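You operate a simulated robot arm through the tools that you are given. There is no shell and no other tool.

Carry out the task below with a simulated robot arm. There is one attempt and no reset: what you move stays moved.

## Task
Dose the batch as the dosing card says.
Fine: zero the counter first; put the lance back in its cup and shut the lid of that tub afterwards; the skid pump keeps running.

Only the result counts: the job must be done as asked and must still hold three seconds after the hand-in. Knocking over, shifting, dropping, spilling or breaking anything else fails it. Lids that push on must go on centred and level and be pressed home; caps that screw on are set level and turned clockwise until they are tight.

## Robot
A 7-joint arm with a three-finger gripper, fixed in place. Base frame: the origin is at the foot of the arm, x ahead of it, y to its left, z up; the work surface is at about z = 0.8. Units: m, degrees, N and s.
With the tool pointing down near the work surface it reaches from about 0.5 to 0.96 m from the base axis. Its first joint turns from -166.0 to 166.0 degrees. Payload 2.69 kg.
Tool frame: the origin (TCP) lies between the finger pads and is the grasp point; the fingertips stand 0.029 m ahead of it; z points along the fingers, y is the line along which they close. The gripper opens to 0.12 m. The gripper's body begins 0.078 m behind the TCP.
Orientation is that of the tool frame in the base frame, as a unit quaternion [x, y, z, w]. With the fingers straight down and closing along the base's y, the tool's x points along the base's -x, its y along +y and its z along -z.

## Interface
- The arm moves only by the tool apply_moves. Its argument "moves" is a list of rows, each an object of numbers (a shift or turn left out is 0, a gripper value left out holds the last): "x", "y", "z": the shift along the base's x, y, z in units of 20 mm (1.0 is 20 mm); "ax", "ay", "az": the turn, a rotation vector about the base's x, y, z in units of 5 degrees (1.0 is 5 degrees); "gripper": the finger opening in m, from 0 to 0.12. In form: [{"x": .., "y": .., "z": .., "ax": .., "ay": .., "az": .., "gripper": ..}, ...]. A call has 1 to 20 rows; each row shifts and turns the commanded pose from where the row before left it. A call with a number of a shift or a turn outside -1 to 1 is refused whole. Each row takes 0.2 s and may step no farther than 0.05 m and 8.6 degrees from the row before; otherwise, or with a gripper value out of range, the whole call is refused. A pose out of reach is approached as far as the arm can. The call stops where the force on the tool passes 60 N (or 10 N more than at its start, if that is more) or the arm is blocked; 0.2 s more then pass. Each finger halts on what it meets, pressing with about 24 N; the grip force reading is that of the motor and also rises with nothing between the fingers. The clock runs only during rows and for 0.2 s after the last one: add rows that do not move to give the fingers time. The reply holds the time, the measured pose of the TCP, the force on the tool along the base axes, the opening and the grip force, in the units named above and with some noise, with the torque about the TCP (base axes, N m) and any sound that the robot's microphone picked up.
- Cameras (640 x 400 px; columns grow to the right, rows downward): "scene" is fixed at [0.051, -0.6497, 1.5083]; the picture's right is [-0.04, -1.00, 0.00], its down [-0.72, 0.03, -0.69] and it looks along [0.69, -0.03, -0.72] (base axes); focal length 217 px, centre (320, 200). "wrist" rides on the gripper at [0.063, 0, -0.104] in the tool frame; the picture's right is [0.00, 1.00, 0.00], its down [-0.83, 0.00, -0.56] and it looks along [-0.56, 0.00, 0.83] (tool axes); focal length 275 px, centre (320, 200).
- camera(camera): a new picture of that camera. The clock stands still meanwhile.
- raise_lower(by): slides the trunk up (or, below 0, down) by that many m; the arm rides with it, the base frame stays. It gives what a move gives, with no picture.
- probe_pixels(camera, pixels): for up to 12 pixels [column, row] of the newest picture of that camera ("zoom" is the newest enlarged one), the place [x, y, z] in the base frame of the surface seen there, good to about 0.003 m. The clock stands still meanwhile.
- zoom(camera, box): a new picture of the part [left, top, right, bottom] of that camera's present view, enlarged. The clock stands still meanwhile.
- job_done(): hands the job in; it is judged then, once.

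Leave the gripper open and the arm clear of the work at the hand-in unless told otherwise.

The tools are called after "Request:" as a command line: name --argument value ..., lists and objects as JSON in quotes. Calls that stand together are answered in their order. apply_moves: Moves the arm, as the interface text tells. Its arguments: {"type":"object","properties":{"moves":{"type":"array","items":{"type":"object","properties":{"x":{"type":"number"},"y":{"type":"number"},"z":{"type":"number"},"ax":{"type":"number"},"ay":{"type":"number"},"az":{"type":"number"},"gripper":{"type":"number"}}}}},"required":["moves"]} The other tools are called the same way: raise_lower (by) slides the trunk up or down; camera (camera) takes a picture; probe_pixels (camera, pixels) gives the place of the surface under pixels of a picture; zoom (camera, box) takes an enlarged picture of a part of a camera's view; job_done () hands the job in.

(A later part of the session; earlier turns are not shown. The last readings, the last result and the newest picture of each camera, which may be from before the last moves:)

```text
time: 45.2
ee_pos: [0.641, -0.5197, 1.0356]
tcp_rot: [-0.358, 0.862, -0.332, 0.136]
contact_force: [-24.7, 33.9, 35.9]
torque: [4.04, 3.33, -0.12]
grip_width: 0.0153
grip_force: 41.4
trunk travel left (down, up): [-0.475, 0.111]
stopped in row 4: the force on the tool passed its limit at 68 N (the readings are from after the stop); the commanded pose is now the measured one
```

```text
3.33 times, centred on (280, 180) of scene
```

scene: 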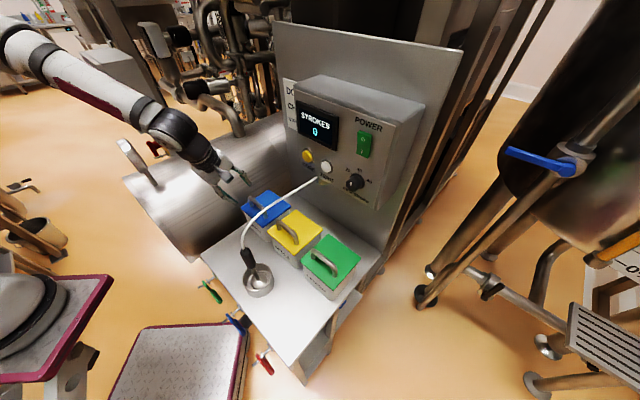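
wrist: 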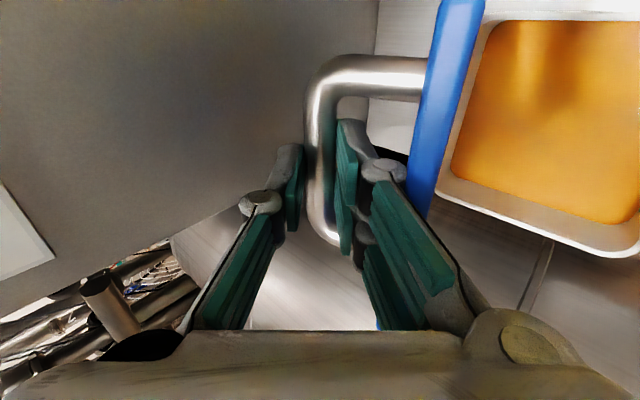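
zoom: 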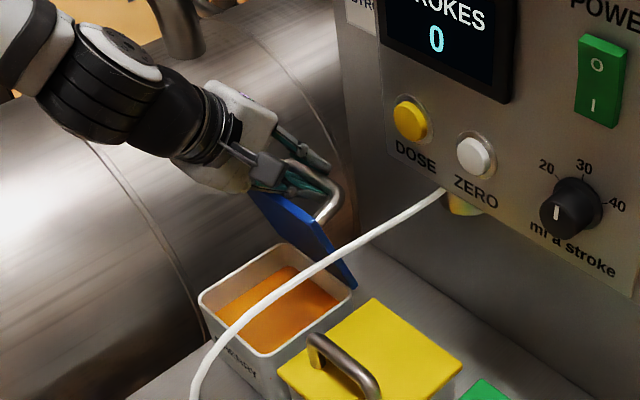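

The lid edge is now pressing on the finger base (torque reading of 4 N·m), so this grasp tops out around 70–75°. I'll measure the tub rim against the lid size, to see whether a fingertip could get under the lid's lip instead.

Request:
zoom --camera "scene" --box '[230, 170, 320, 240]'

Request:
probe_pixels --camera "wrist" --pixels '[[480, 15], [437, 197], [600, 252], [500, 30], [470, 190], [620, 215], [635, 100], [430, 100], [480, 3], [412, 210]]'

```text
5.71 times, centred on (275, 205) of scene
```

zoom: 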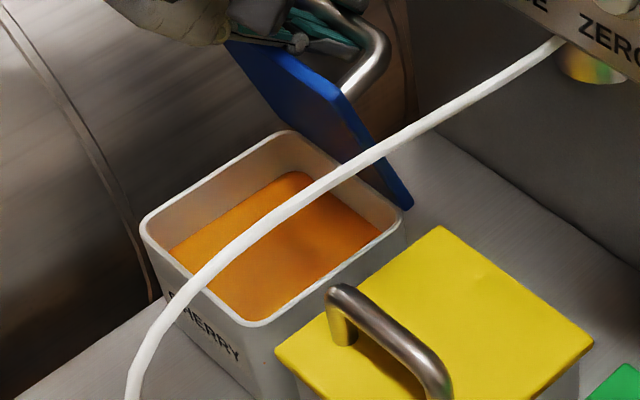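

```text
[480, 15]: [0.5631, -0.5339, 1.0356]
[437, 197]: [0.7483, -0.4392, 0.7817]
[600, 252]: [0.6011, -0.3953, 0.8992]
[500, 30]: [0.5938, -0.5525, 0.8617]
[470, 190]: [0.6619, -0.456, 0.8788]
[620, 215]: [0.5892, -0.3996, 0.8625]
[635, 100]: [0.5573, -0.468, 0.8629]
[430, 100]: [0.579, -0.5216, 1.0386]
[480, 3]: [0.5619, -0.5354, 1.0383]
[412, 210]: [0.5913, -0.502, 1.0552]
```

Request:
probe_pixels --camera "zoom" --pixels '[[143, 228], [250, 322], [400, 225], [285, 133], [200, 280], [330, 280], [235, 45], [410, 205], [330, 100], [160, 260], [300, 150], [190, 240]]'

```text
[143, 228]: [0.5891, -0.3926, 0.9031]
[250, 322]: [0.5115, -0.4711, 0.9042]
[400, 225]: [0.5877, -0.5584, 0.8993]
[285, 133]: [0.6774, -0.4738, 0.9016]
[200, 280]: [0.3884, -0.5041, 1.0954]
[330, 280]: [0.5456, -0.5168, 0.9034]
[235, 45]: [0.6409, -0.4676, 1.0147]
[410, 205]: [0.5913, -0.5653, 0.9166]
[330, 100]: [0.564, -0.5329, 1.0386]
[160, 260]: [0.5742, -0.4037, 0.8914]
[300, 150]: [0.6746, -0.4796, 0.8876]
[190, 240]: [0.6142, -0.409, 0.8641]
```

The lip only overhangs 4–5 mm. A better plan is to lower the lid again, turn the gripper so its thin side faces the box, and hook closed fingers under the bar to swing the lid past vertical. First I'll lower the lid back along the arc.

Request:
apply_moves --moves '[{"x": -0.35, "y": 0.35, "z": -0.025, "ax": 0.172, "ay": 0.172}, {"x": -0.332, "y": 0.332, "z": 0, "ax": 0.172, "ay": 0.172}, {"x": -0.329, "y": 0.329, "z": -0.045, "ax": 0.172, "ay": 0.172}, {"x": -0.329, "y": 0.329, "z": -0.08, "ax": 0.172, "ay": 0.172}, {"x": -0.318, "y": 0.318, "z": -0.13, "ax": 0.172, "ay": 0.172}, {"x": -0.308, "y": 0.308, "z": -0.165, "ax": 0.172, "ay": 0.172}, {"x": -0.297, "y": 0.297, "z": -0.21, "ax": 0.172, "ay": 0.172}, {}]'

```text
time: 47.0
ee_pos: [0.5969, -0.4747, 1.0199]
tcp_rot: [-0.366, 0.885, -0.266, 0.109]
contact_force: [-11.8, 3.6, 14.4]
torque: [0.04, 0.23, -0.06]
grip_width: 0.0153
grip_force: 40.9
trunk travel left (down, up): [-0.475, 0.111]
```

Tracking well. I'll do the rest of the lowering.

Request:
apply_moves --moves '[{"x": -0.285, "y": 0.285, "z": -0.23, "ax": 0.172, "ay": 0.172}, {"x": -0.272, "y": 0.272, "z": -0.26, "ax": 0.172, "ay": 0.172}, {"x": -0.25, "y": 0.25, "z": -0.3, "ax": 0.172, "ay": 0.172}, {"x": -0.226, "y": 0.226, "z": -0.325, "ax": 0.172, "ay": 0.172}, {"x": -0.204, "y": 0.204, "z": -0.36, "ax": 0.172, "ay": 0.172}, {"x": -0.18, "y": 0.18, "z": -0.375, "ax": 0.172, "ay": 0.172}, {"x": -0.14, "y": 0.14, "z": -0.34, "ax": 0.172, "ay": 0.172}, {}]'

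Request:
camera --camera "wrist"

```text
time: 48.8
ee_pos: [0.5676, -0.4458, 0.975]
tcp_rot: [-0.374, 0.902, -0.2, 0.082]
contact_force: [-1.5, -5.8, -3.2]
torque: [-0.08, 0.0, 0.02]
grip_width: 0.0151
grip_force: 41.3
trunk travel left (down, up): [-0.475, 0.111]
```

```text
taken
```

wrist: 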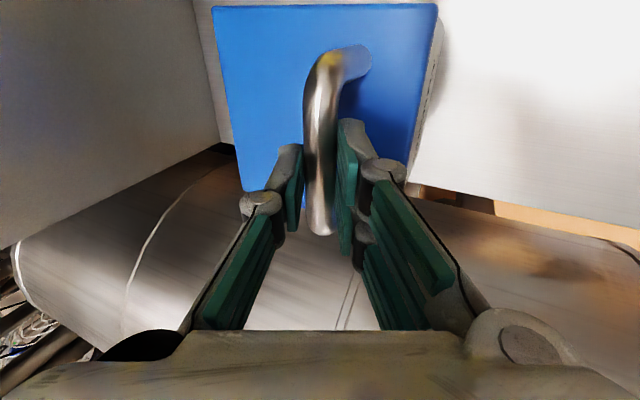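

The lid is closed again with low force. I'll release, retreat, remove the tilt, and yaw back by -90°.

Request:
apply_moves --moves '[{"gripper": 0.046}, {}, {"x": -0.3, "y": 0.3, "z": 0.9}, {"x": -0.3, "y": 0.3, "z": 0.9}, {"x": -0.3, "y": 0.3, "z": 0.9}, {"x": -0.3, "y": 0.3, "z": 0.9}, {"x": -0.3, "y": 0.3, "z": 0.9}, {"x": -0.5, "y": 0.5, "z": 0.9, "ax": 0.707, "ay": 0.707}, {"x": -0.5, "y": 0.5, "z": 0.9, "ax": 0.707, "ay": 0.707}, {"x": -0.5, "y": 0.5, "z": 0.9, "ax": 0.707, "ay": 0.707}, {"x": -0.5, "y": 0.5, "z": 0.9, "ax": 0.707, "ay": 0.707}, {"ax": 0.707, "ay": 0.707}, {}]'

Request:
apply_moves --moves '[{"az": -1}, {"az": -1}, {"az": -1}, {"az": -1}, {"az": -1}, {"az": -1}, {"az": -1}, {"az": -1}, {"az": -1}, {"az": -1}, {"az": -1}, {"az": -1}, {"az": -1}, {"az": -1}, {"az": -1}, {"az": -1}, {"az": -1}, {"az": -1, "gripper": 0.0}, {}]'

Request:
camera --camera "scene"

```text
time: 51.6
ee_pos: [0.4984, -0.3757, 1.1383]
tcp_rot: [-0.383, 0.924, 0.001, 0.0]
contact_force: [-0.3, -0.9, 0.1]
torque: [0.0, 0.02, 0.02]
grip_width: 0.0461
grip_force: 0.0
trunk travel left (down, up): [-0.475, 0.111]
```

```text
time: 55.6
ee_pos: [0.4968, -0.3757, 1.1386]
tcp_rot: [0.384, 0.924, 0.001, -0.001]
contact_force: [-0.1, -0.1, 0.1]
torque: [-0.02, 0.01, 0.0]
grip_width: 0.0
grip_force: 24.2
trunk travel left (down, up): [-0.475, 0.111]
```

```text
taken
```

scene: 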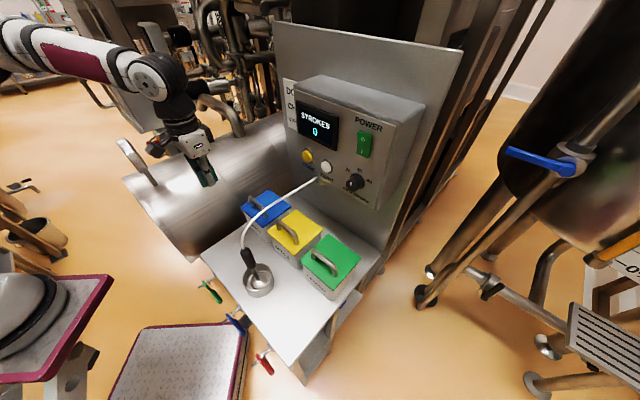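

The tool is vertical again with closed fingers. I'll tilt 75° so the fingers point at the panel, then descend in front of the blue handle.

Request:
apply_moves --moves '[{"ax": -0.707, "ay": -0.707}, {"ax": -0.707, "ay": -0.707}, {"ax": -0.707, "ay": -0.707}, {"ax": -0.707, "ay": -0.707}, {"ax": -0.707, "ay": -0.707}, {"ax": -0.707, "ay": -0.707}, {"ax": -0.707, "ay": -0.707}, {"ax": -0.707, "ay": -0.707}, {"ax": -0.707, "ay": -0.707}, {"ax": -0.707, "ay": -0.707}, {"ax": -0.707, "ay": -0.707}, {"ax": -0.707, "ay": -0.707}, {"ax": -0.707, "ay": -0.707}, {"ax": -0.707, "ay": -0.707}, {"ax": -0.707, "ay": -0.707}, {"z": -1}, {"z": -1}, {"z": -1}, {}]'

Request:
camera --camera "scene"

Request:
camera --camera "wrist"

```text
time: 59.6
ee_pos: [0.519, -0.4137, 1.0869]
tcp_rot: [0.303, 0.734, -0.232, 0.561]
contact_force: [0.0, 0.2, 0.7]
torque: [0.02, -0.04, -0.01]
grip_width: 0.0001
grip_force: 23.7
out of reach, approached as far as the arm can: row 12, 13, 14, 15
trunk travel left (down, up): [-0.475, 0.111]
```

```text
taken
```

scene: 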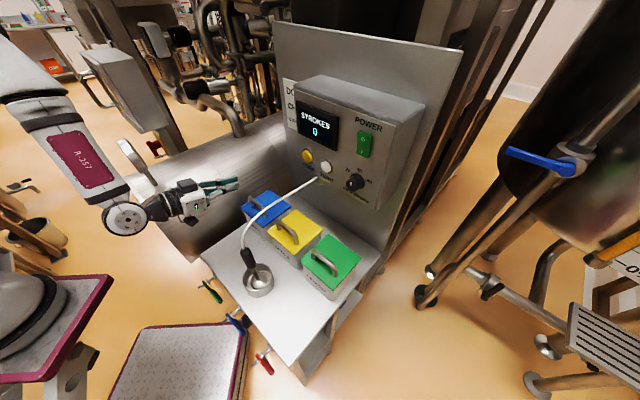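

```text
taken
```

wrist: 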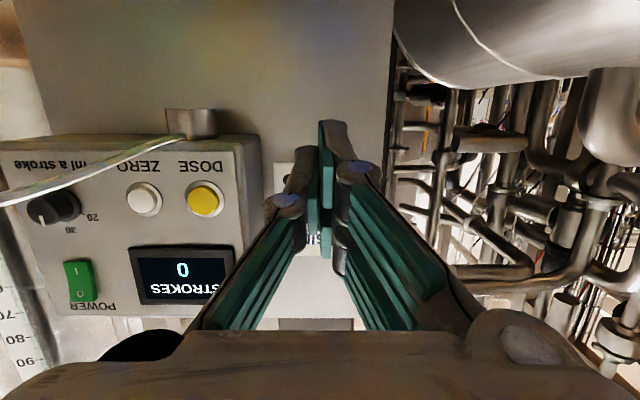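

Close-in reach is limited at this height, so I'll lower the trunk 0.12 m. The arm keeps its shape, and the fingertips end up just in front of the handle at about z 0.96.

Request:
raise_lower --by -0.12

Request:
camera --camera "wrist"

Request:
camera --camera "scene"

```text
time: 60.9
ee_pos: [0.5931, -0.4207, 0.9885]
tcp_rot: [0.301, 0.722, -0.241, 0.574]
contact_force: [3.2, -3.6, 10.0]
torque: [-0.09, -0.14, 0.14]
grip_width: 0.0002
grip_force: 23.5
trunk travel left (down, up): [-0.365, 0.221]
stopped: the force on the tool passed its limit at 101 N (the readings are from after the stop); the commanded pose is now the measured one
```

```text
taken
```

wrist: 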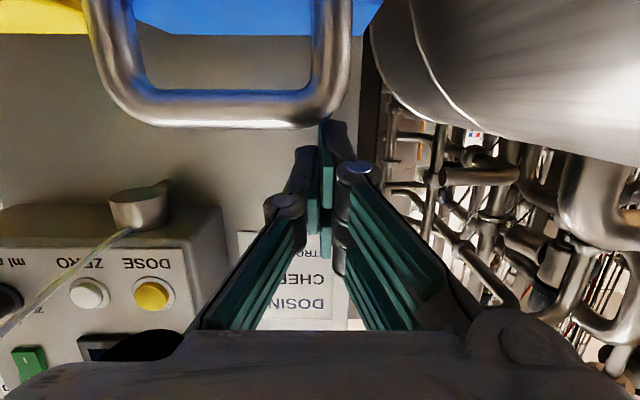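

```text
taken
```

scene: 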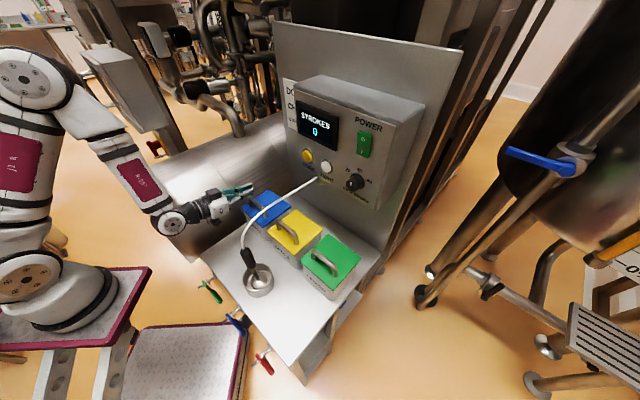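

The arm swung forward during the trunk move and the fingertips met the handle from above before it stopped. I need to check whether the tub has shifted.

Request:
zoom --camera "scene" --box '[220, 170, 340, 270]'

Request:
probe_pixels --camera "zoom" --pixels '[[125, 190], [215, 265], [365, 180], [255, 110], [330, 60]]'

```text
4.00 times, centred on (280, 220) of scene
```

zoom: 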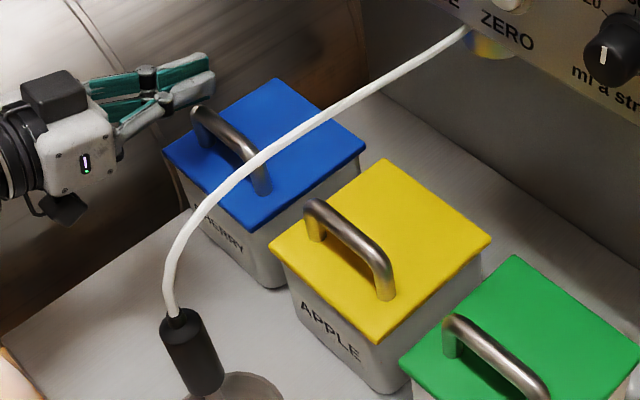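

```text
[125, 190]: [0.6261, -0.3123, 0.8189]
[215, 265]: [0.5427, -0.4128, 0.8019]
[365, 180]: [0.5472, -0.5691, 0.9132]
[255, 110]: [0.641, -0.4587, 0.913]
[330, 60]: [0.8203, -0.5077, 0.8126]
```

Request:
probe_pixels --camera "zoom" --pixels '[[167, 149], [261, 226], [361, 149], [273, 82], [230, 140], [200, 115], [262, 185]]'

```text
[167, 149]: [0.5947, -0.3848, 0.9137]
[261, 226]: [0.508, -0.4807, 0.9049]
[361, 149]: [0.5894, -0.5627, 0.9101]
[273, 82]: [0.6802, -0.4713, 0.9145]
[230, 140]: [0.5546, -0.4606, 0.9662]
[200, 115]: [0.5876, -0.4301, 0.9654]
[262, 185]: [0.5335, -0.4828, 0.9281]
```

The lid and tub are where they were, within probe error. I'll lift 20 mm and back away in front of the handle; the lower trunk should make that reachable now.

Request:
apply_moves --moves '[{"z": 0.5}, {"z": 0.5}, {"x": -0.8, "y": 0.34}, {"x": -0.8, "y": 0.34}, {"x": -0.8, "y": 0.34}, {"x": -0.8, "y": 0.34}, {"x": -0.8, "y": 0.34}, {"x": -0.8, "y": 0.34}, {}]'

Request:
camera --camera "wrist"

Request:
camera --camera "scene"

```text
time: 62.9
ee_pos: [0.5206, -0.4447, 1.005]
tcp_rot: [0.302, 0.724, -0.239, 0.572]
contact_force: [-1.1, -0.7, 0.8]
torque: [0.0, -0.02, 0.02]
grip_width: 0.0
grip_force: 24.2
out of reach, approached as far as the arm can: row 3, 4, 5, 6, 7, 8
trunk travel left (down, up): [-0.365, 0.221]
```

```text
taken
```

wrist: 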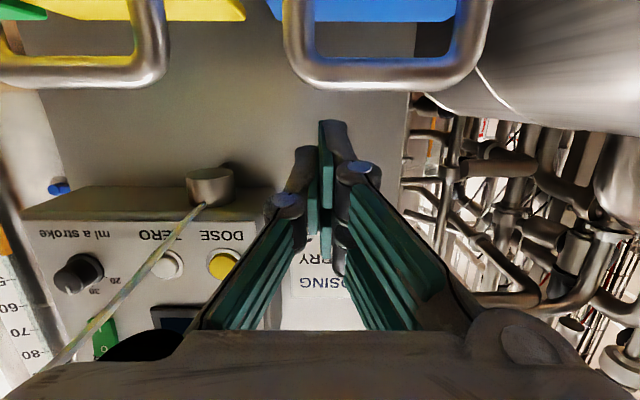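

```text
taken
```

scene: 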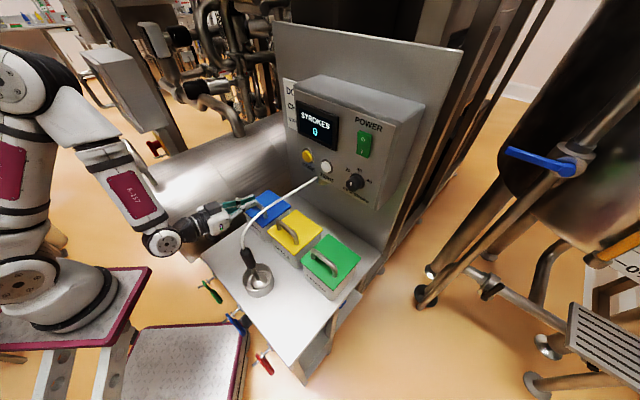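

The wrist bend is the limit, so I'll use a 60° tilt instead, which still fits under the bar. I'll reduce the tilt and line up in front of the handle.

Request:
apply_moves --moves '[{"z": 0.3, "ax": 0.6, "ay": 0.6}, {"ax": 0.6, "ay": 0.6}, {"ax": 0.6, "ay": 0.6}, {"ax": 0.6, "ay": 0.6}, {"x": -0.07, "y": 0.59}, {"x": -0.07, "y": 0.59}, {"x": -0.07, "y": 0.59}, {"x": -0.07, "y": 0.59}, {}]'

Request:
camera --camera "wrist"

```text
time: 64.9
ee_pos: [0.5201, -0.4138, 1.0154]
tcp_rot: [0.333, 0.801, -0.193, 0.458]
contact_force: [0.5, -0.8, 0.4]
torque: [0.0, -0.01, 0.01]
grip_width: 0.0
grip_force: 23.5
out of reach, approached as far as the arm can: row 7, 8
trunk travel left (down, up): [-0.365, 0.221]
```

```text
taken
```

wrist: 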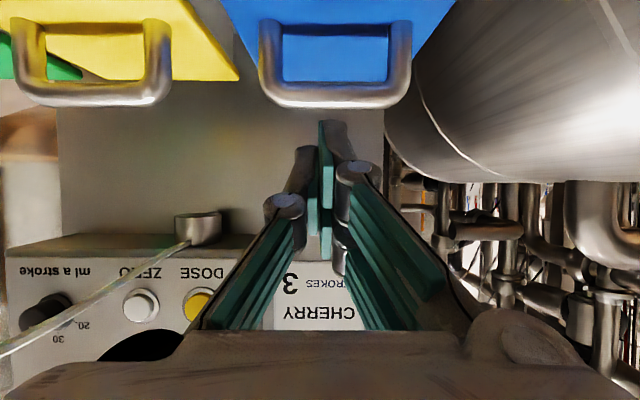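

I'm in front of the bar, with the tip at n≈-0.685 and the bar face at -0.7145. I'll descend about 40 mm to the insertion line.

Request:
apply_moves --moves '[{"z": -0.5}, {"z": -0.5}, {"z": -0.5}, {"z": -0.47}, {}]'

Request:
camera --camera "wrist"

Request:
zoom --camera "scene" --box '[190, 160, 310, 250]'

```text
time: 66.1
ee_pos: [0.5227, -0.419, 0.9767]
tcp_rot: [0.333, 0.801, -0.192, 0.459]
contact_force: [-0.5, -0.7, 0.1]
torque: [-0.03, 0.02, -0.01]
grip_width: 0.0
grip_force: 23.9
out of reach, approached as far as the arm can: row 2
trunk travel left (down, up): [-0.365, 0.221]
```

```text
taken
```

wrist: 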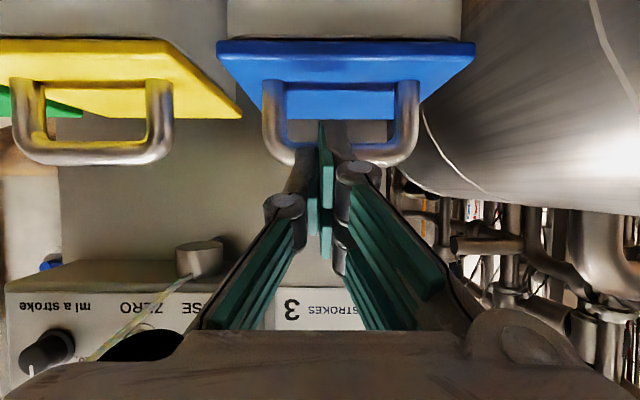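

```text
4.44 times, centred on (250, 205) of scene
```

zoom: 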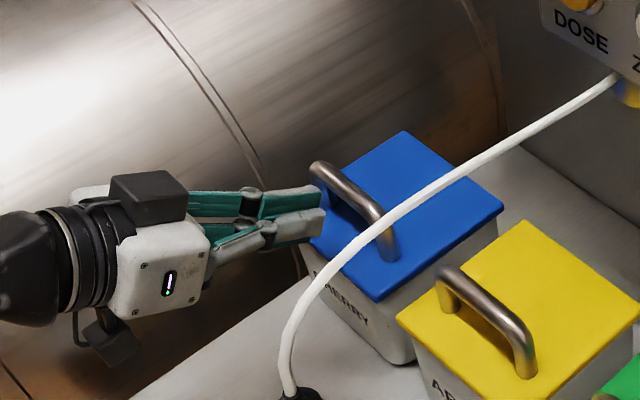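

The tip is just in front of the bar but slightly high. I'll drop 9 mm, then slide in along the tool axis under the bar.

Request:
apply_moves --moves '[{"z": -0.22}, {"z": -0.22}, {"x": 0.308, "y": -0.308, "z": -0.25}, {"x": 0.308, "y": -0.308, "z": -0.25}, {}]'

Request:
camera --camera "wrist"

Request:
zoom --camera "scene" --box '[220, 170, 300, 230]'

```text
time: 67.3
ee_pos: [0.5354, -0.4328, 0.9584]
tcp_rot: [0.333, 0.8, -0.193, 0.46]
contact_force: [0.5, 0.3, 0.8]
torque: [0.02, -0.01, 0.0]
grip_width: 0.0001
grip_force: 23.6
out of reach, approached as far as the arm can: row 2
trunk travel left (down, up): [-0.365, 0.221]
```

```text
taken
```

wrist: 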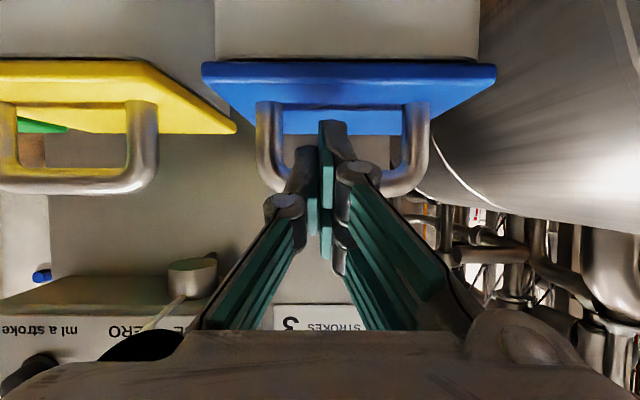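

```text
6.67 times, centred on (260, 200) of scene
```

zoom: 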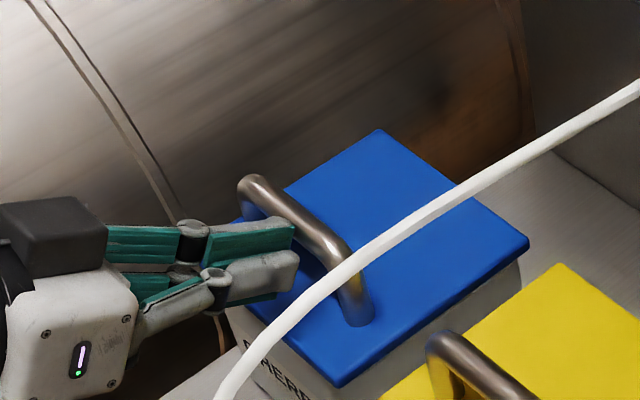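

The tips are entering the loop below the bar. I'll continue the last 25 mm.

Request:
apply_moves --moves '[{"x": 0.293, "y": -0.293, "z": -0.257}, {"x": 0.293, "y": -0.293, "z": -0.257}, {"x": 0.293, "y": -0.293, "z": -0.257}, {}]'

Request:
camera --camera "wrist"

Request:
zoom --camera "scene" --box '[220, 170, 300, 230]'

```text
time: 67.7
ee_pos: [0.5348, -0.4333, 0.9572]
tcp_rot: [0.333, 0.799, -0.194, 0.462]
contact_force: [-21.0, 31.2, 27.9]
torque: [-0.76, -0.68, 0.42]
grip_width: 0.0
grip_force: 24.6
trunk travel left (down, up): [-0.365, 0.221]
stopped in row 2: the force on the tool passed its limit at 76 N (the readings are from after the stop); the commanded pose is now the measured one
```

```text
taken
```

wrist: 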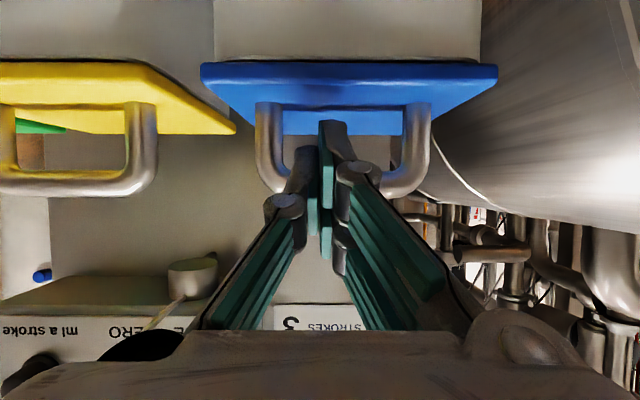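

```text
6.67 times, centred on (260, 200) of scene
```

zoom: 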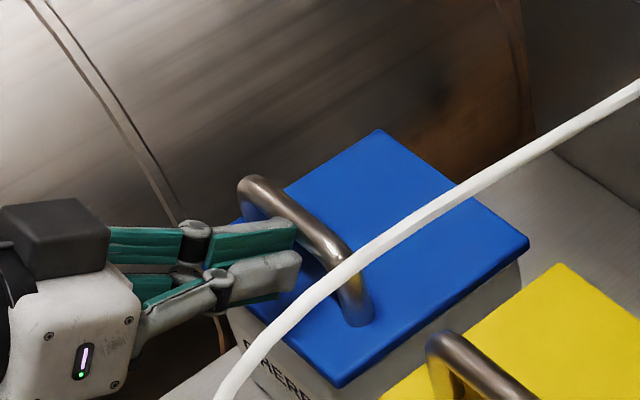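

The tip met something at n≈-0.714. I'll back out 10 mm, go 7 mm lower (mid-gap), and retry in small steps.

Request:
apply_moves --moves '[{"x": -0.31, "y": 0.31, "z": 0.25}, {}, {"z": -0.3}, {"z": -0.3}, {}]'

Request:
camera --camera "wrist"

Request:
zoom --camera "wrist" --box '[220, 50, 460, 210]'

```text
time: 68.9
ee_pos: [0.531, -0.4296, 0.9476]
tcp_rot: [0.333, 0.8, -0.192, 0.461]
contact_force: [0.0, -0.3, 0.2]
torque: [0.0, 0.0, 0.0]
grip_width: 0.0
grip_force: 23.7
trunk travel left (down, up): [-0.365, 0.221]
```

```text
taken
```

wrist: 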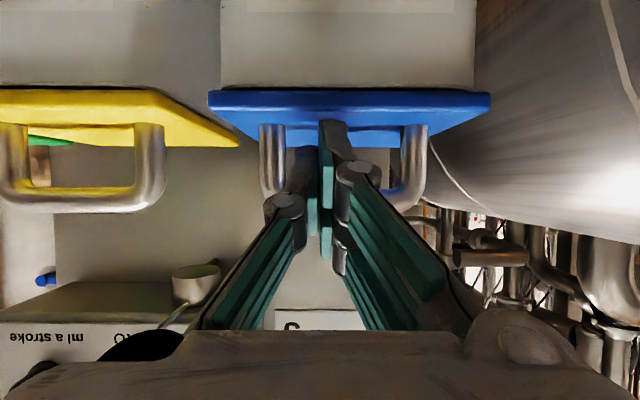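

```text
2.50 times, centred on (340, 130) of wrist
```

zoom: 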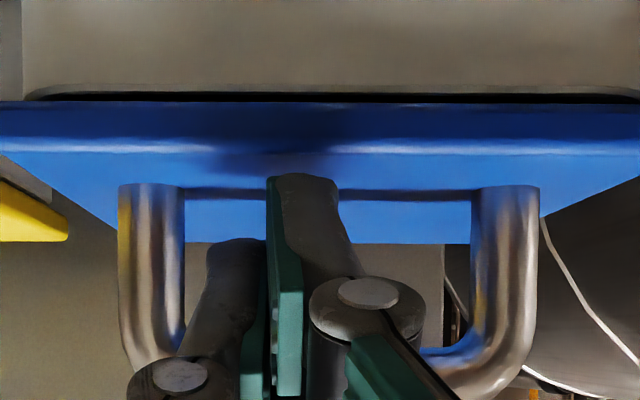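

There's no contact here. The tip is mid-gap between bar and lid, so I'll slide forward almost horizontally in small steps.

Request:
apply_moves --moves '[{"x": 0.15, "y": -0.15, "z": -0.04}, {"x": 0.15, "y": -0.15, "z": -0.04}, {"x": 0.1, "y": -0.1, "z": -0.03}, {"x": 0.1, "y": -0.1, "z": -0.03}]'

```text
time: 70.1
ee_pos: [0.5369, -0.4354, 0.9429]
tcp_rot: [0.337, 0.802, -0.191, 0.455]
contact_force: [-18.2, 25.0, 21.5]
torque: [0.32, 0.05, 0.33]
grip_width: 0.0001
grip_force: 24.1
trunk travel left (down, up): [-0.365, 0.221]
stopped in row 4: the force on the tool passed its limit at 61 N (the readings are from after the stop); the commanded pose is now the measured one
```

It's blocked again at nearly the same n even though lower, so the handle behaves as if its loop were solid and hooking won't work. New plan: clamp the handle from its two ends. It's about 0.10 m long against a 0.12 m opening, and that orientation keeps the gripper's thin side in the hinge plane, so the lid can go past vertical. I'll retreat, reduce the tilt to 45° and open fully.

Request:
apply_moves --moves '[{"x": -0.4, "y": 0.4, "z": 0.3}, {"x": -0.4, "y": 0.4, "z": 0.3}, {"z": 1}, {"z": 1}, {"z": 1}, {"ax": 0.707, "ay": 0.707, "gripper": 0.12}, {"ax": 0.707, "ay": 0.707}, {"ax": 0.707, "ay": 0.707}, {}]'

Request:
camera --camera "wrist"

Request:
zoom --camera "scene" --box '[190, 160, 310, 250]'

```text
time: 72.1
ee_pos: [0.5219, -0.4203, 1.0131]
tcp_rot: [0.358, 0.855, -0.147, 0.346]
contact_force: [-0.6, -0.9, 0.1]
torque: [0.02, 0.02, -0.04]
grip_width: 0.12
grip_force: 0.1
trunk travel left (down, up): [-0.365, 0.221]
```

```text
taken
```

wrist: 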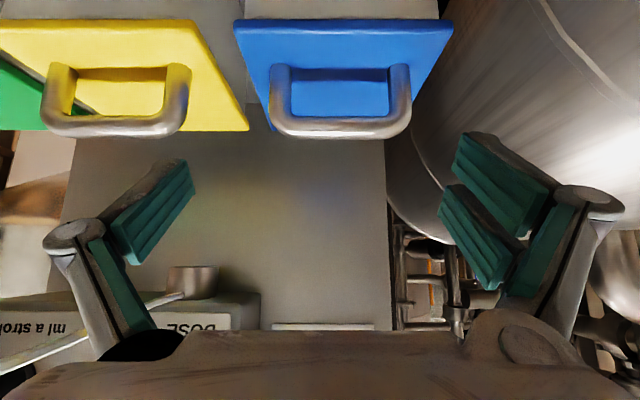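

```text
4.44 times, centred on (250, 205) of scene
```

zoom: 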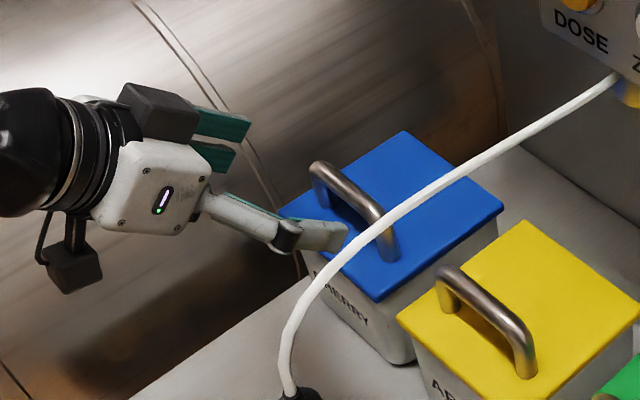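

Request:
probe_pixels --camera "wrist" --pixels '[[275, 105], [282, 90], [402, 90], [408, 105], [340, 128], [300, 128], [385, 128], [238, 25], [448, 25], [275, 125], [405, 125], [340, 50]]'

```text
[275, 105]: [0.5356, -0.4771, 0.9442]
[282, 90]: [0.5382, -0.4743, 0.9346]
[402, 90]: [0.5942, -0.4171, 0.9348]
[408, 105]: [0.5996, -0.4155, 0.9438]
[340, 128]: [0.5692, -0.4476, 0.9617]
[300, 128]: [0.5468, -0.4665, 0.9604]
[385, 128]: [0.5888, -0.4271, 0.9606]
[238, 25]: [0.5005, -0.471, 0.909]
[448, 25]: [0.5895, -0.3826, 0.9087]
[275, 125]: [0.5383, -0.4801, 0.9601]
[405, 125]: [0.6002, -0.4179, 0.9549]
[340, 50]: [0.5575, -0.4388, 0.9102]
```

The handle's centre is at r≈-0.086 with its ends at about ±0.048. I'll shift 14 mm to centre on it and come halfway down.

Request:
apply_moves --moves '[{"x": 0.5, "y": 0.5}, {"x": 0.273, "y": -0.273, "z": -0.468}, {"x": 0.273, "y": -0.273, "z": -0.468}, {"x": 0.273, "y": -0.273, "z": -0.468}, {}]'

Request:
camera --camera "wrist"

```text
time: 73.3
ee_pos: [0.5483, -0.4263, 0.9878]
tcp_rot: [0.358, 0.855, -0.146, 0.346]
contact_force: [-0.1, -0.1, -0.9]
torque: [0.05, 0.0, -0.02]
grip_width: 0.1202
grip_force: 0.0
trunk travel left (down, up): [-0.365, 0.221]
```

```text
taken
```

wrist: 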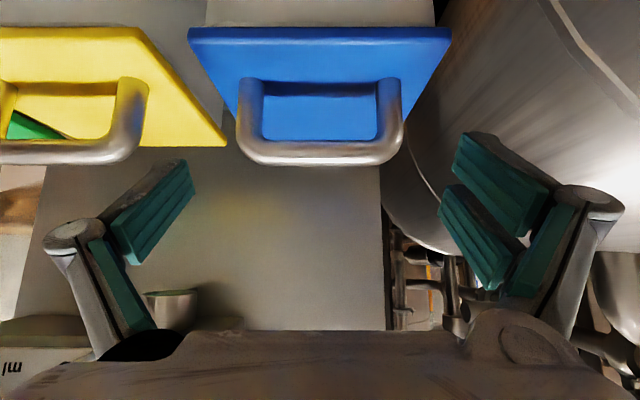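

The handle spans columns 237–404, centred on 320 between the pads. I'll continue down.

Request:
apply_moves --moves '[{"x": 0.277, "y": -0.277, "z": -0.513}, {"x": 0.277, "y": -0.277, "z": -0.513}, {"x": 0.277, "y": -0.277, "z": -0.513}, {}]'

Request:
camera --camera "wrist"

```text
time: 74.3
ee_pos: [0.5651, -0.4432, 0.9537]
tcp_rot: [0.357, 0.855, -0.146, 0.348]
contact_force: [-0.7, -0.4, -0.1]
torque: [0.01, -0.01, 0.01]
grip_width: 0.1199
grip_force: 0.0
trunk travel left (down, up): [-0.365, 0.221]
```

```text
taken
```

wrist: 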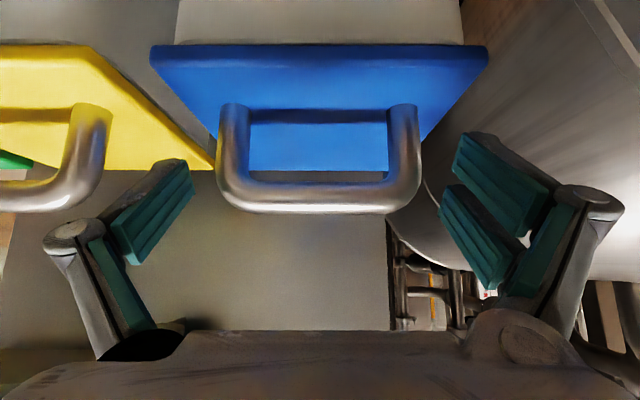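

The pads bracket the handle ends, with tips at post height. I'll close.

Request:
apply_moves --moves '[{"gripper": 0.06}, {}, {}]'

Request:
camera --camera "wrist"

```text
time: 75.1
ee_pos: [0.5648, -0.4436, 0.955]
tcp_rot: [0.358, 0.854, -0.147, 0.348]
contact_force: [-5.8, 0.2, 5.1]
torque: [-0.22, 0.02, -0.03]
grip_width: 0.0985
grip_force: 45.1
trunk travel left (down, up): [-0.365, 0.221]
```

```text
taken
```

wrist: 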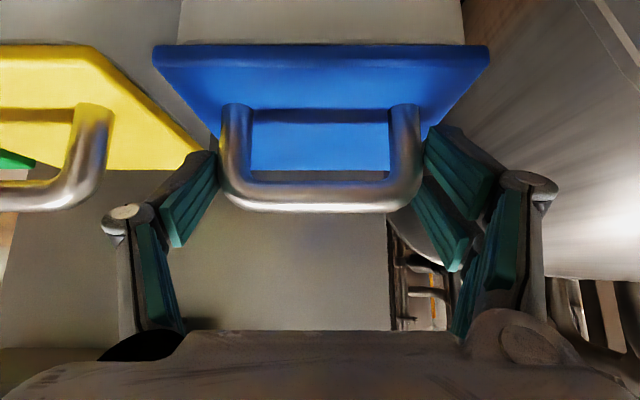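

The handle is clamped at its ends (0.0985 m, 45 N). I'll swing it along the arc, starting with the first 25° at constant tool tilt.

Request:
apply_moves --moves '[{"x": 0.124, "y": -0.124, "z": 0.42}, {"x": 0.145, "y": -0.145, "z": 0.405}, {"x": 0.17, "y": -0.17, "z": 0.385}, {"x": 0.194, "y": -0.194, "z": 0.36}, {"x": 0.216, "y": -0.216, "z": 0.34}, {}]'

Request:
camera --camera "wrist"

```text
time: 76.5
ee_pos: [0.5813, -0.4613, 0.9916]
tcp_rot: [0.359, 0.854, -0.147, 0.345]
contact_force: [-7.6, -6.9, -19.2]
torque: [1.13, 1.04, -0.27]
grip_width: 0.0983
grip_force: 45.2
trunk travel left (down, up): [-0.365, 0.221]
```

```text
taken
```

wrist: 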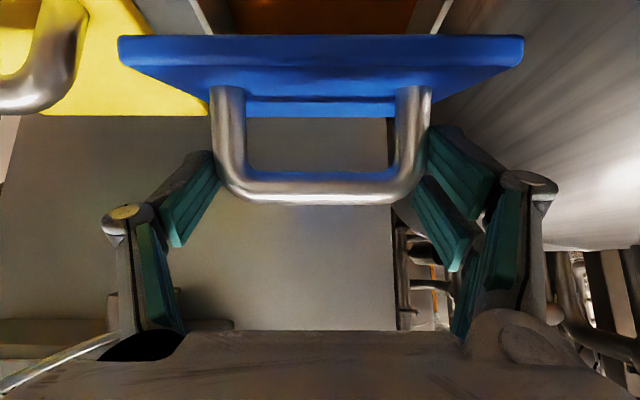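

It's working: the lid is lifting and the grip holds. Next 25°.

Request:
apply_moves --moves '[{"x": 0.237, "y": -0.237, "z": 0.31}, {"x": 0.251, "y": -0.251, "z": 0.275}, {"x": 0.272, "y": -0.272, "z": 0.25}, {"x": 0.283, "y": -0.283, "z": 0.21}, {"x": 0.297, "y": -0.297, "z": 0.18}, {}]'

Request:
camera --camera "wrist"

```text
time: 77.9
ee_pos: [0.6086, -0.4885, 1.0184]
tcp_rot: [0.358, 0.854, -0.147, 0.347]
contact_force: [-17.6, -5.4, -4.9]
torque: [0.82, 0.67, -0.37]
grip_width: 0.0974
grip_force: 44.9
trunk travel left (down, up): [-0.365, 0.221]
```

```text
taken
```

wrist: 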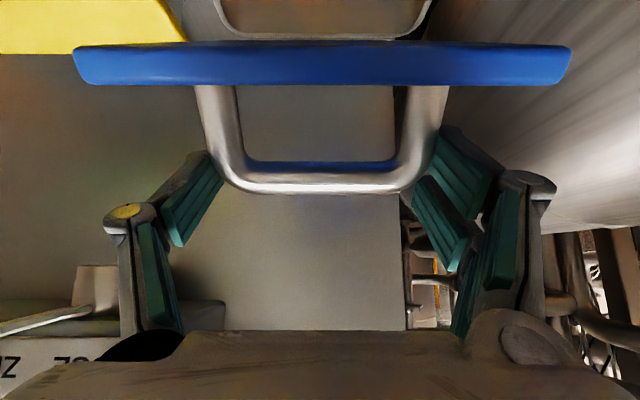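

The lid is at about 45–50°. Next 25°.

Request:
apply_moves --moves '[{"x": 0.304, "y": -0.304, "z": 0.14}, {"x": 0.315, "y": -0.315, "z": 0.1}, {"x": 0.318, "y": -0.318, "z": 0.06}, {"x": 0.322, "y": -0.322, "z": 0.025}, {"x": 0.322, "y": -0.322, "z": -0.015}, {}]'

Request:
camera --camera "wrist"

Request:
zoom --camera "scene" --box '[200, 120, 360, 240]'

```text
time: 79.3
ee_pos: [0.6391, -0.5204, 1.0237]
tcp_rot: [0.358, 0.854, -0.146, 0.348]
contact_force: [-15.9, -5.6, -3.5]
torque: [0.68, 0.56, -0.29]
grip_width: 0.0977
grip_force: 44.5
trunk travel left (down, up): [-0.365, 0.221]
```

```text
taken
```

wrist: 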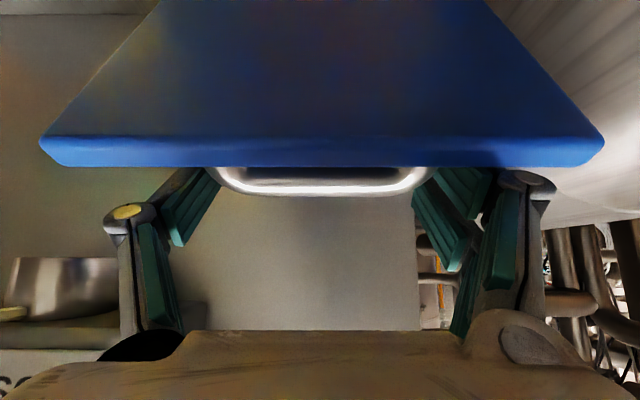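

```text
3.33 times, centred on (280, 180) of scene
```

zoom: 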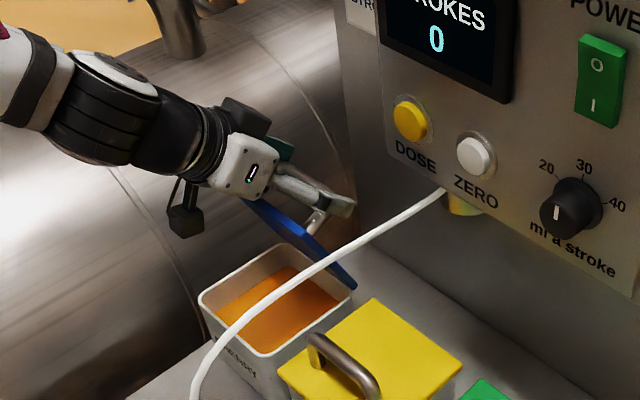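

The lid is at about 75°. From here I'll reduce the tool tilt as the lid rises, which keeps the fingers off the lid edge. Going to about 85° first.

Request:
apply_moves --moves '[{"x": 0.172, "y": -0.172, "z": -0.015, "ax": 0.283, "ay": 0.283}, {"x": 0.172, "y": -0.172, "z": -0.015, "ax": 0.283, "ay": 0.283}, {"x": 0.17, "y": -0.17, "z": -0.03, "ax": 0.283, "ay": 0.283}, {"x": 0.17, "y": -0.17, "z": -0.035, "ax": 0.283, "ay": 0.283}, {}]'

Request:
camera --camera "wrist"

Request:
zoom --camera "scene" --box '[200, 120, 360, 240]'

```text
time: 80.5
ee_pos: [0.6522, -0.5322, 1.0234]
tcp_rot: [0.367, 0.876, -0.123, 0.287]
contact_force: [-13.9, -6.3, 1.7]
torque: [0.5, 0.47, 0.35]
grip_width: 0.0976
grip_force: 45.5
trunk travel left (down, up): [-0.365, 0.221]
```

```text
taken
```

wrist: 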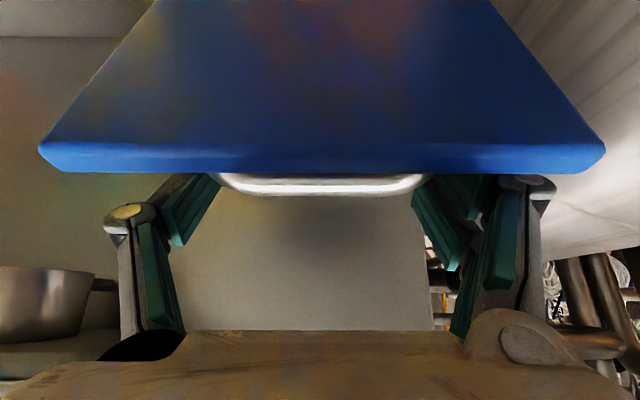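

```text
3.33 times, centred on (280, 180) of scene
```

zoom: 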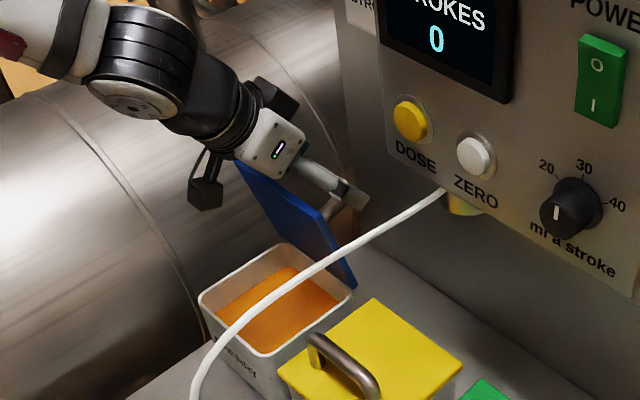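

The box's left edge is at r≈+0.01, so it doesn't actually sit over this tub and there's plenty of room. I'll continue past vertical.

Request:
apply_moves --moves '[{"x": 0.17, "y": -0.17, "z": -0.04, "ax": 0.354, "ay": 0.354}, {"x": 0.17, "y": -0.17, "z": -0.045, "ax": 0.354, "ay": 0.354}, {"x": 0.165, "y": -0.165, "z": -0.06, "ax": 0.354, "ay": 0.354}, {"x": 0.165, "y": -0.165, "z": -0.07, "ax": 0.354, "ay": 0.354}, {}]'

Request:
camera --camera "wrist"

Request:
zoom --camera "scene" --box '[200, 120, 360, 240]'

```text
time: 81.7
ee_pos: [0.6683, -0.5471, 1.0175]
tcp_rot: [0.375, 0.899, -0.091, 0.208]
contact_force: [-10.1, -16.9, 4.4]
torque: [-0.11, -0.34, 0.58]
grip_width: 0.0975
grip_force: 44.8
trunk travel left (down, up): [-0.365, 0.221]
```

```text
taken
```

wrist: 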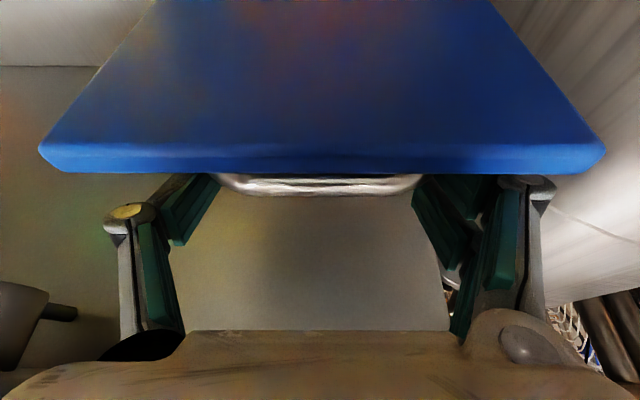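

```text
3.33 times, centred on (280, 180) of scene
```

zoom: 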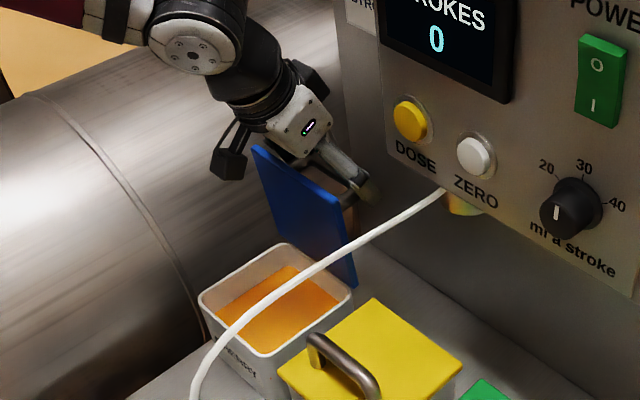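

The lid is now at about 95° and looks past vertical. I'll add a few more degrees, then open the fingers.

Request:
apply_moves --moves '[{"x": 0.15, "y": -0.15, "z": -0.08, "ax": 0.283, "ay": 0.283}, {"x": 0.15, "y": -0.15, "z": -0.09, "ax": 0.283, "ay": 0.283}, {}]'

Request:
probe_pixels --camera "scene" --pixels '[[262, 166], [275, 190]]'

Request:
camera --camera "scene"

```text
time: 82.5
ee_pos: [0.6712, -0.5531, 1.0154]
tcp_rot: [0.378, 0.906, -0.076, 0.177]
contact_force: [-12.1, -10.8, 10.3]
torque: [0.16, 0.55, -0.04]
grip_width: 0.0975
grip_force: 45.1
trunk travel left (down, up): [-0.365, 0.221]
```

```text
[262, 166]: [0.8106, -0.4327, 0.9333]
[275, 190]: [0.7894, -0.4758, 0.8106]
```

```text
taken
```

scene: 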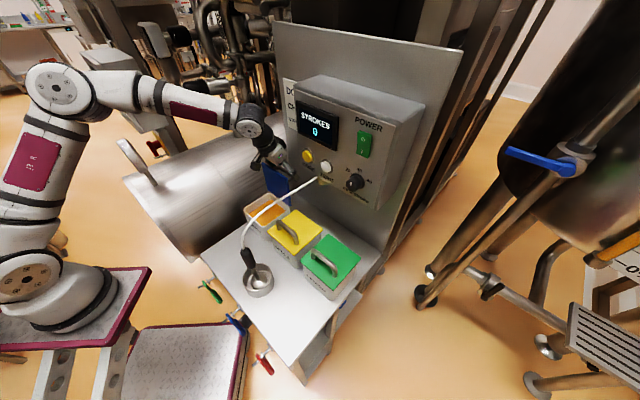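

Request:
zoom --camera "scene" --box '[230, 140, 320, 230]'

Request:
probe_pixels --camera "scene" --pixels '[[266, 168], [284, 197], [275, 190], [280, 176], [268, 176], [290, 204], [288, 188]]'

```text
4.44 times, centred on (275, 185) of scene
```

zoom: 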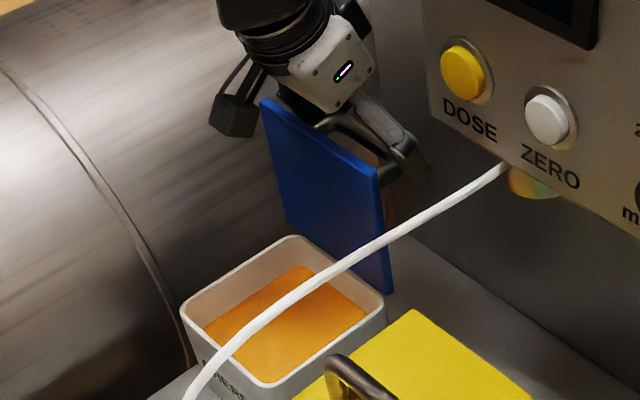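

```text
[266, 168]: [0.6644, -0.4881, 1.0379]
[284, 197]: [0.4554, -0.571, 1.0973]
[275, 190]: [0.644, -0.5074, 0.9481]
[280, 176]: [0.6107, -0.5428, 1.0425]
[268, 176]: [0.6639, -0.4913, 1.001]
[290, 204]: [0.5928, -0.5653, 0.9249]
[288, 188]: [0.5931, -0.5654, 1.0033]
```

The lid's underside reads vertical (n≈-0.815 at all heights), so it's only at about 90°. I'll push a little further before letting go.

Request:
apply_moves --moves '[{"x": 0.15, "y": -0.15, "z": -0.05, "ax": 0.15, "ay": 0.15}, {"x": 0.15, "y": -0.15, "z": -0.06, "ax": 0.15, "ay": 0.15}, {}]'

Request:
zoom --camera "scene" --box '[230, 140, 320, 230]'

Request:
probe_pixels --camera "zoom" --pixels '[[275, 130], [350, 170], [300, 200], [340, 230], [380, 270]]'

```text
time: 83.3
ee_pos: [0.6781, -0.5574, 1.0103]
tcp_rot: [0.38, 0.908, -0.069, 0.159]
contact_force: [-17.5, -7.2, 4.6]
torque: [0.65, 0.77, 0.02]
grip_width: 0.0974
grip_force: 44.6
trunk travel left (down, up): [-0.365, 0.221]
```

```text
4.44 times, centred on (275, 185) of scene
```

zoom: 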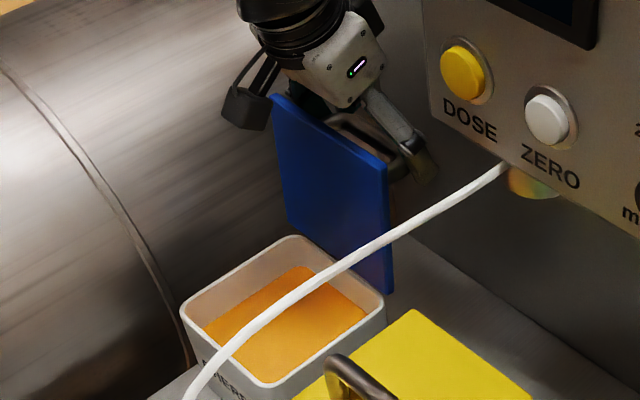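

```text
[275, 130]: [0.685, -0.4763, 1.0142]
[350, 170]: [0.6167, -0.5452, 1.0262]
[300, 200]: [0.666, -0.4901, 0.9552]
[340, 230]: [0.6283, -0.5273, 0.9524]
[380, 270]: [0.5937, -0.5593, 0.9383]
```

It's now about 4° past vertical and still moving freely. I'll take it another 10° or so.

Request:
apply_moves --moves '[{"x": 0.2, "y": -0.2, "z": -0.14, "ax": 0.4, "ay": 0.4}, {"x": 0.2, "y": -0.2, "z": -0.15, "ax": 0.4, "ay": 0.4}, {"x": 0.2, "y": -0.2, "z": -0.16, "ax": 0.4, "ay": 0.4}, {}]'

Request:
zoom --camera "scene" --box '[230, 140, 320, 230]'

Request:
probe_pixels --camera "zoom" --pixels '[[285, 130], [350, 170], [300, 200], [340, 230], [380, 270]]'

```text
time: 84.3
ee_pos: [0.6895, -0.5711, 1.001]
tcp_rot: [0.384, 0.918, -0.042, 0.09]
contact_force: [-24.8, -1.9, -9.7]
torque: [0.74, 0.45, 0.05]
grip_width: 0.0977
grip_force: 44.9
trunk travel left (down, up): [-0.365, 0.221]
```

```text
4.44 times, centred on (275, 185) of scene
```

zoom: 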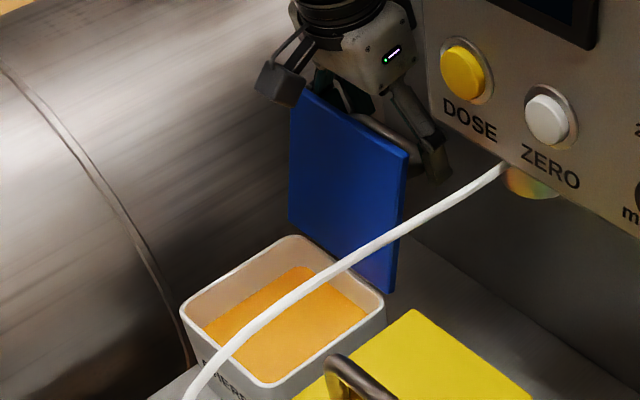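

```text
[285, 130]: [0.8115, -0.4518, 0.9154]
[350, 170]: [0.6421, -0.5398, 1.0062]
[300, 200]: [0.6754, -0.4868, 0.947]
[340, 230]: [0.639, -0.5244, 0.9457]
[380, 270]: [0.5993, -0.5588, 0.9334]
```

The lid is about 102° open, well past its balance point. I'll open the fingers.

Request:
apply_moves --moves '[{"gripper": 0.11}, {"gripper": 0.12}, {}, {}]'

Request:
zoom --camera "scene" --box '[230, 140, 320, 230]'

Request:
camera --camera "wrist"

```text
time: 85.3
ee_pos: [0.6916, -0.5693, 1.0018]
tcp_rot: [0.383, 0.918, -0.043, 0.093]
contact_force: [-0.4, -0.4, 0.2]
torque: [-0.01, -0.01, 0.0]
grip_width: 0.1198
grip_force: 0.1
trunk travel left (down, up): [-0.365, 0.221]
```

```text
4.44 times, centred on (275, 185) of scene
```

zoom: 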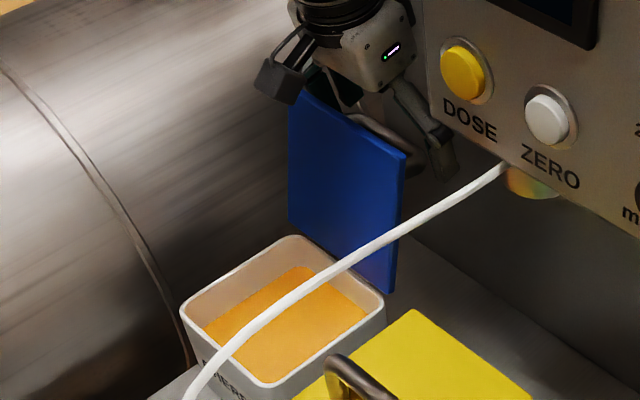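

```text
taken
```

wrist: 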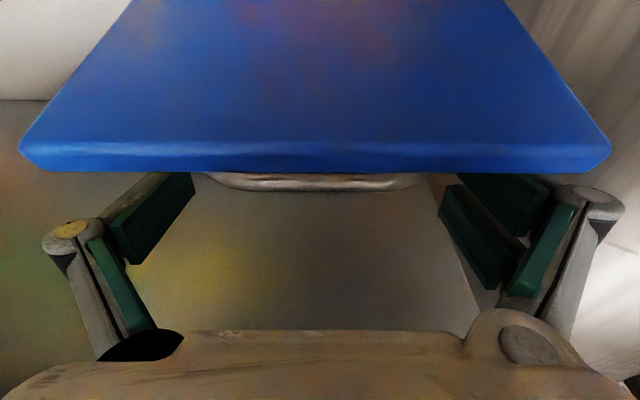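

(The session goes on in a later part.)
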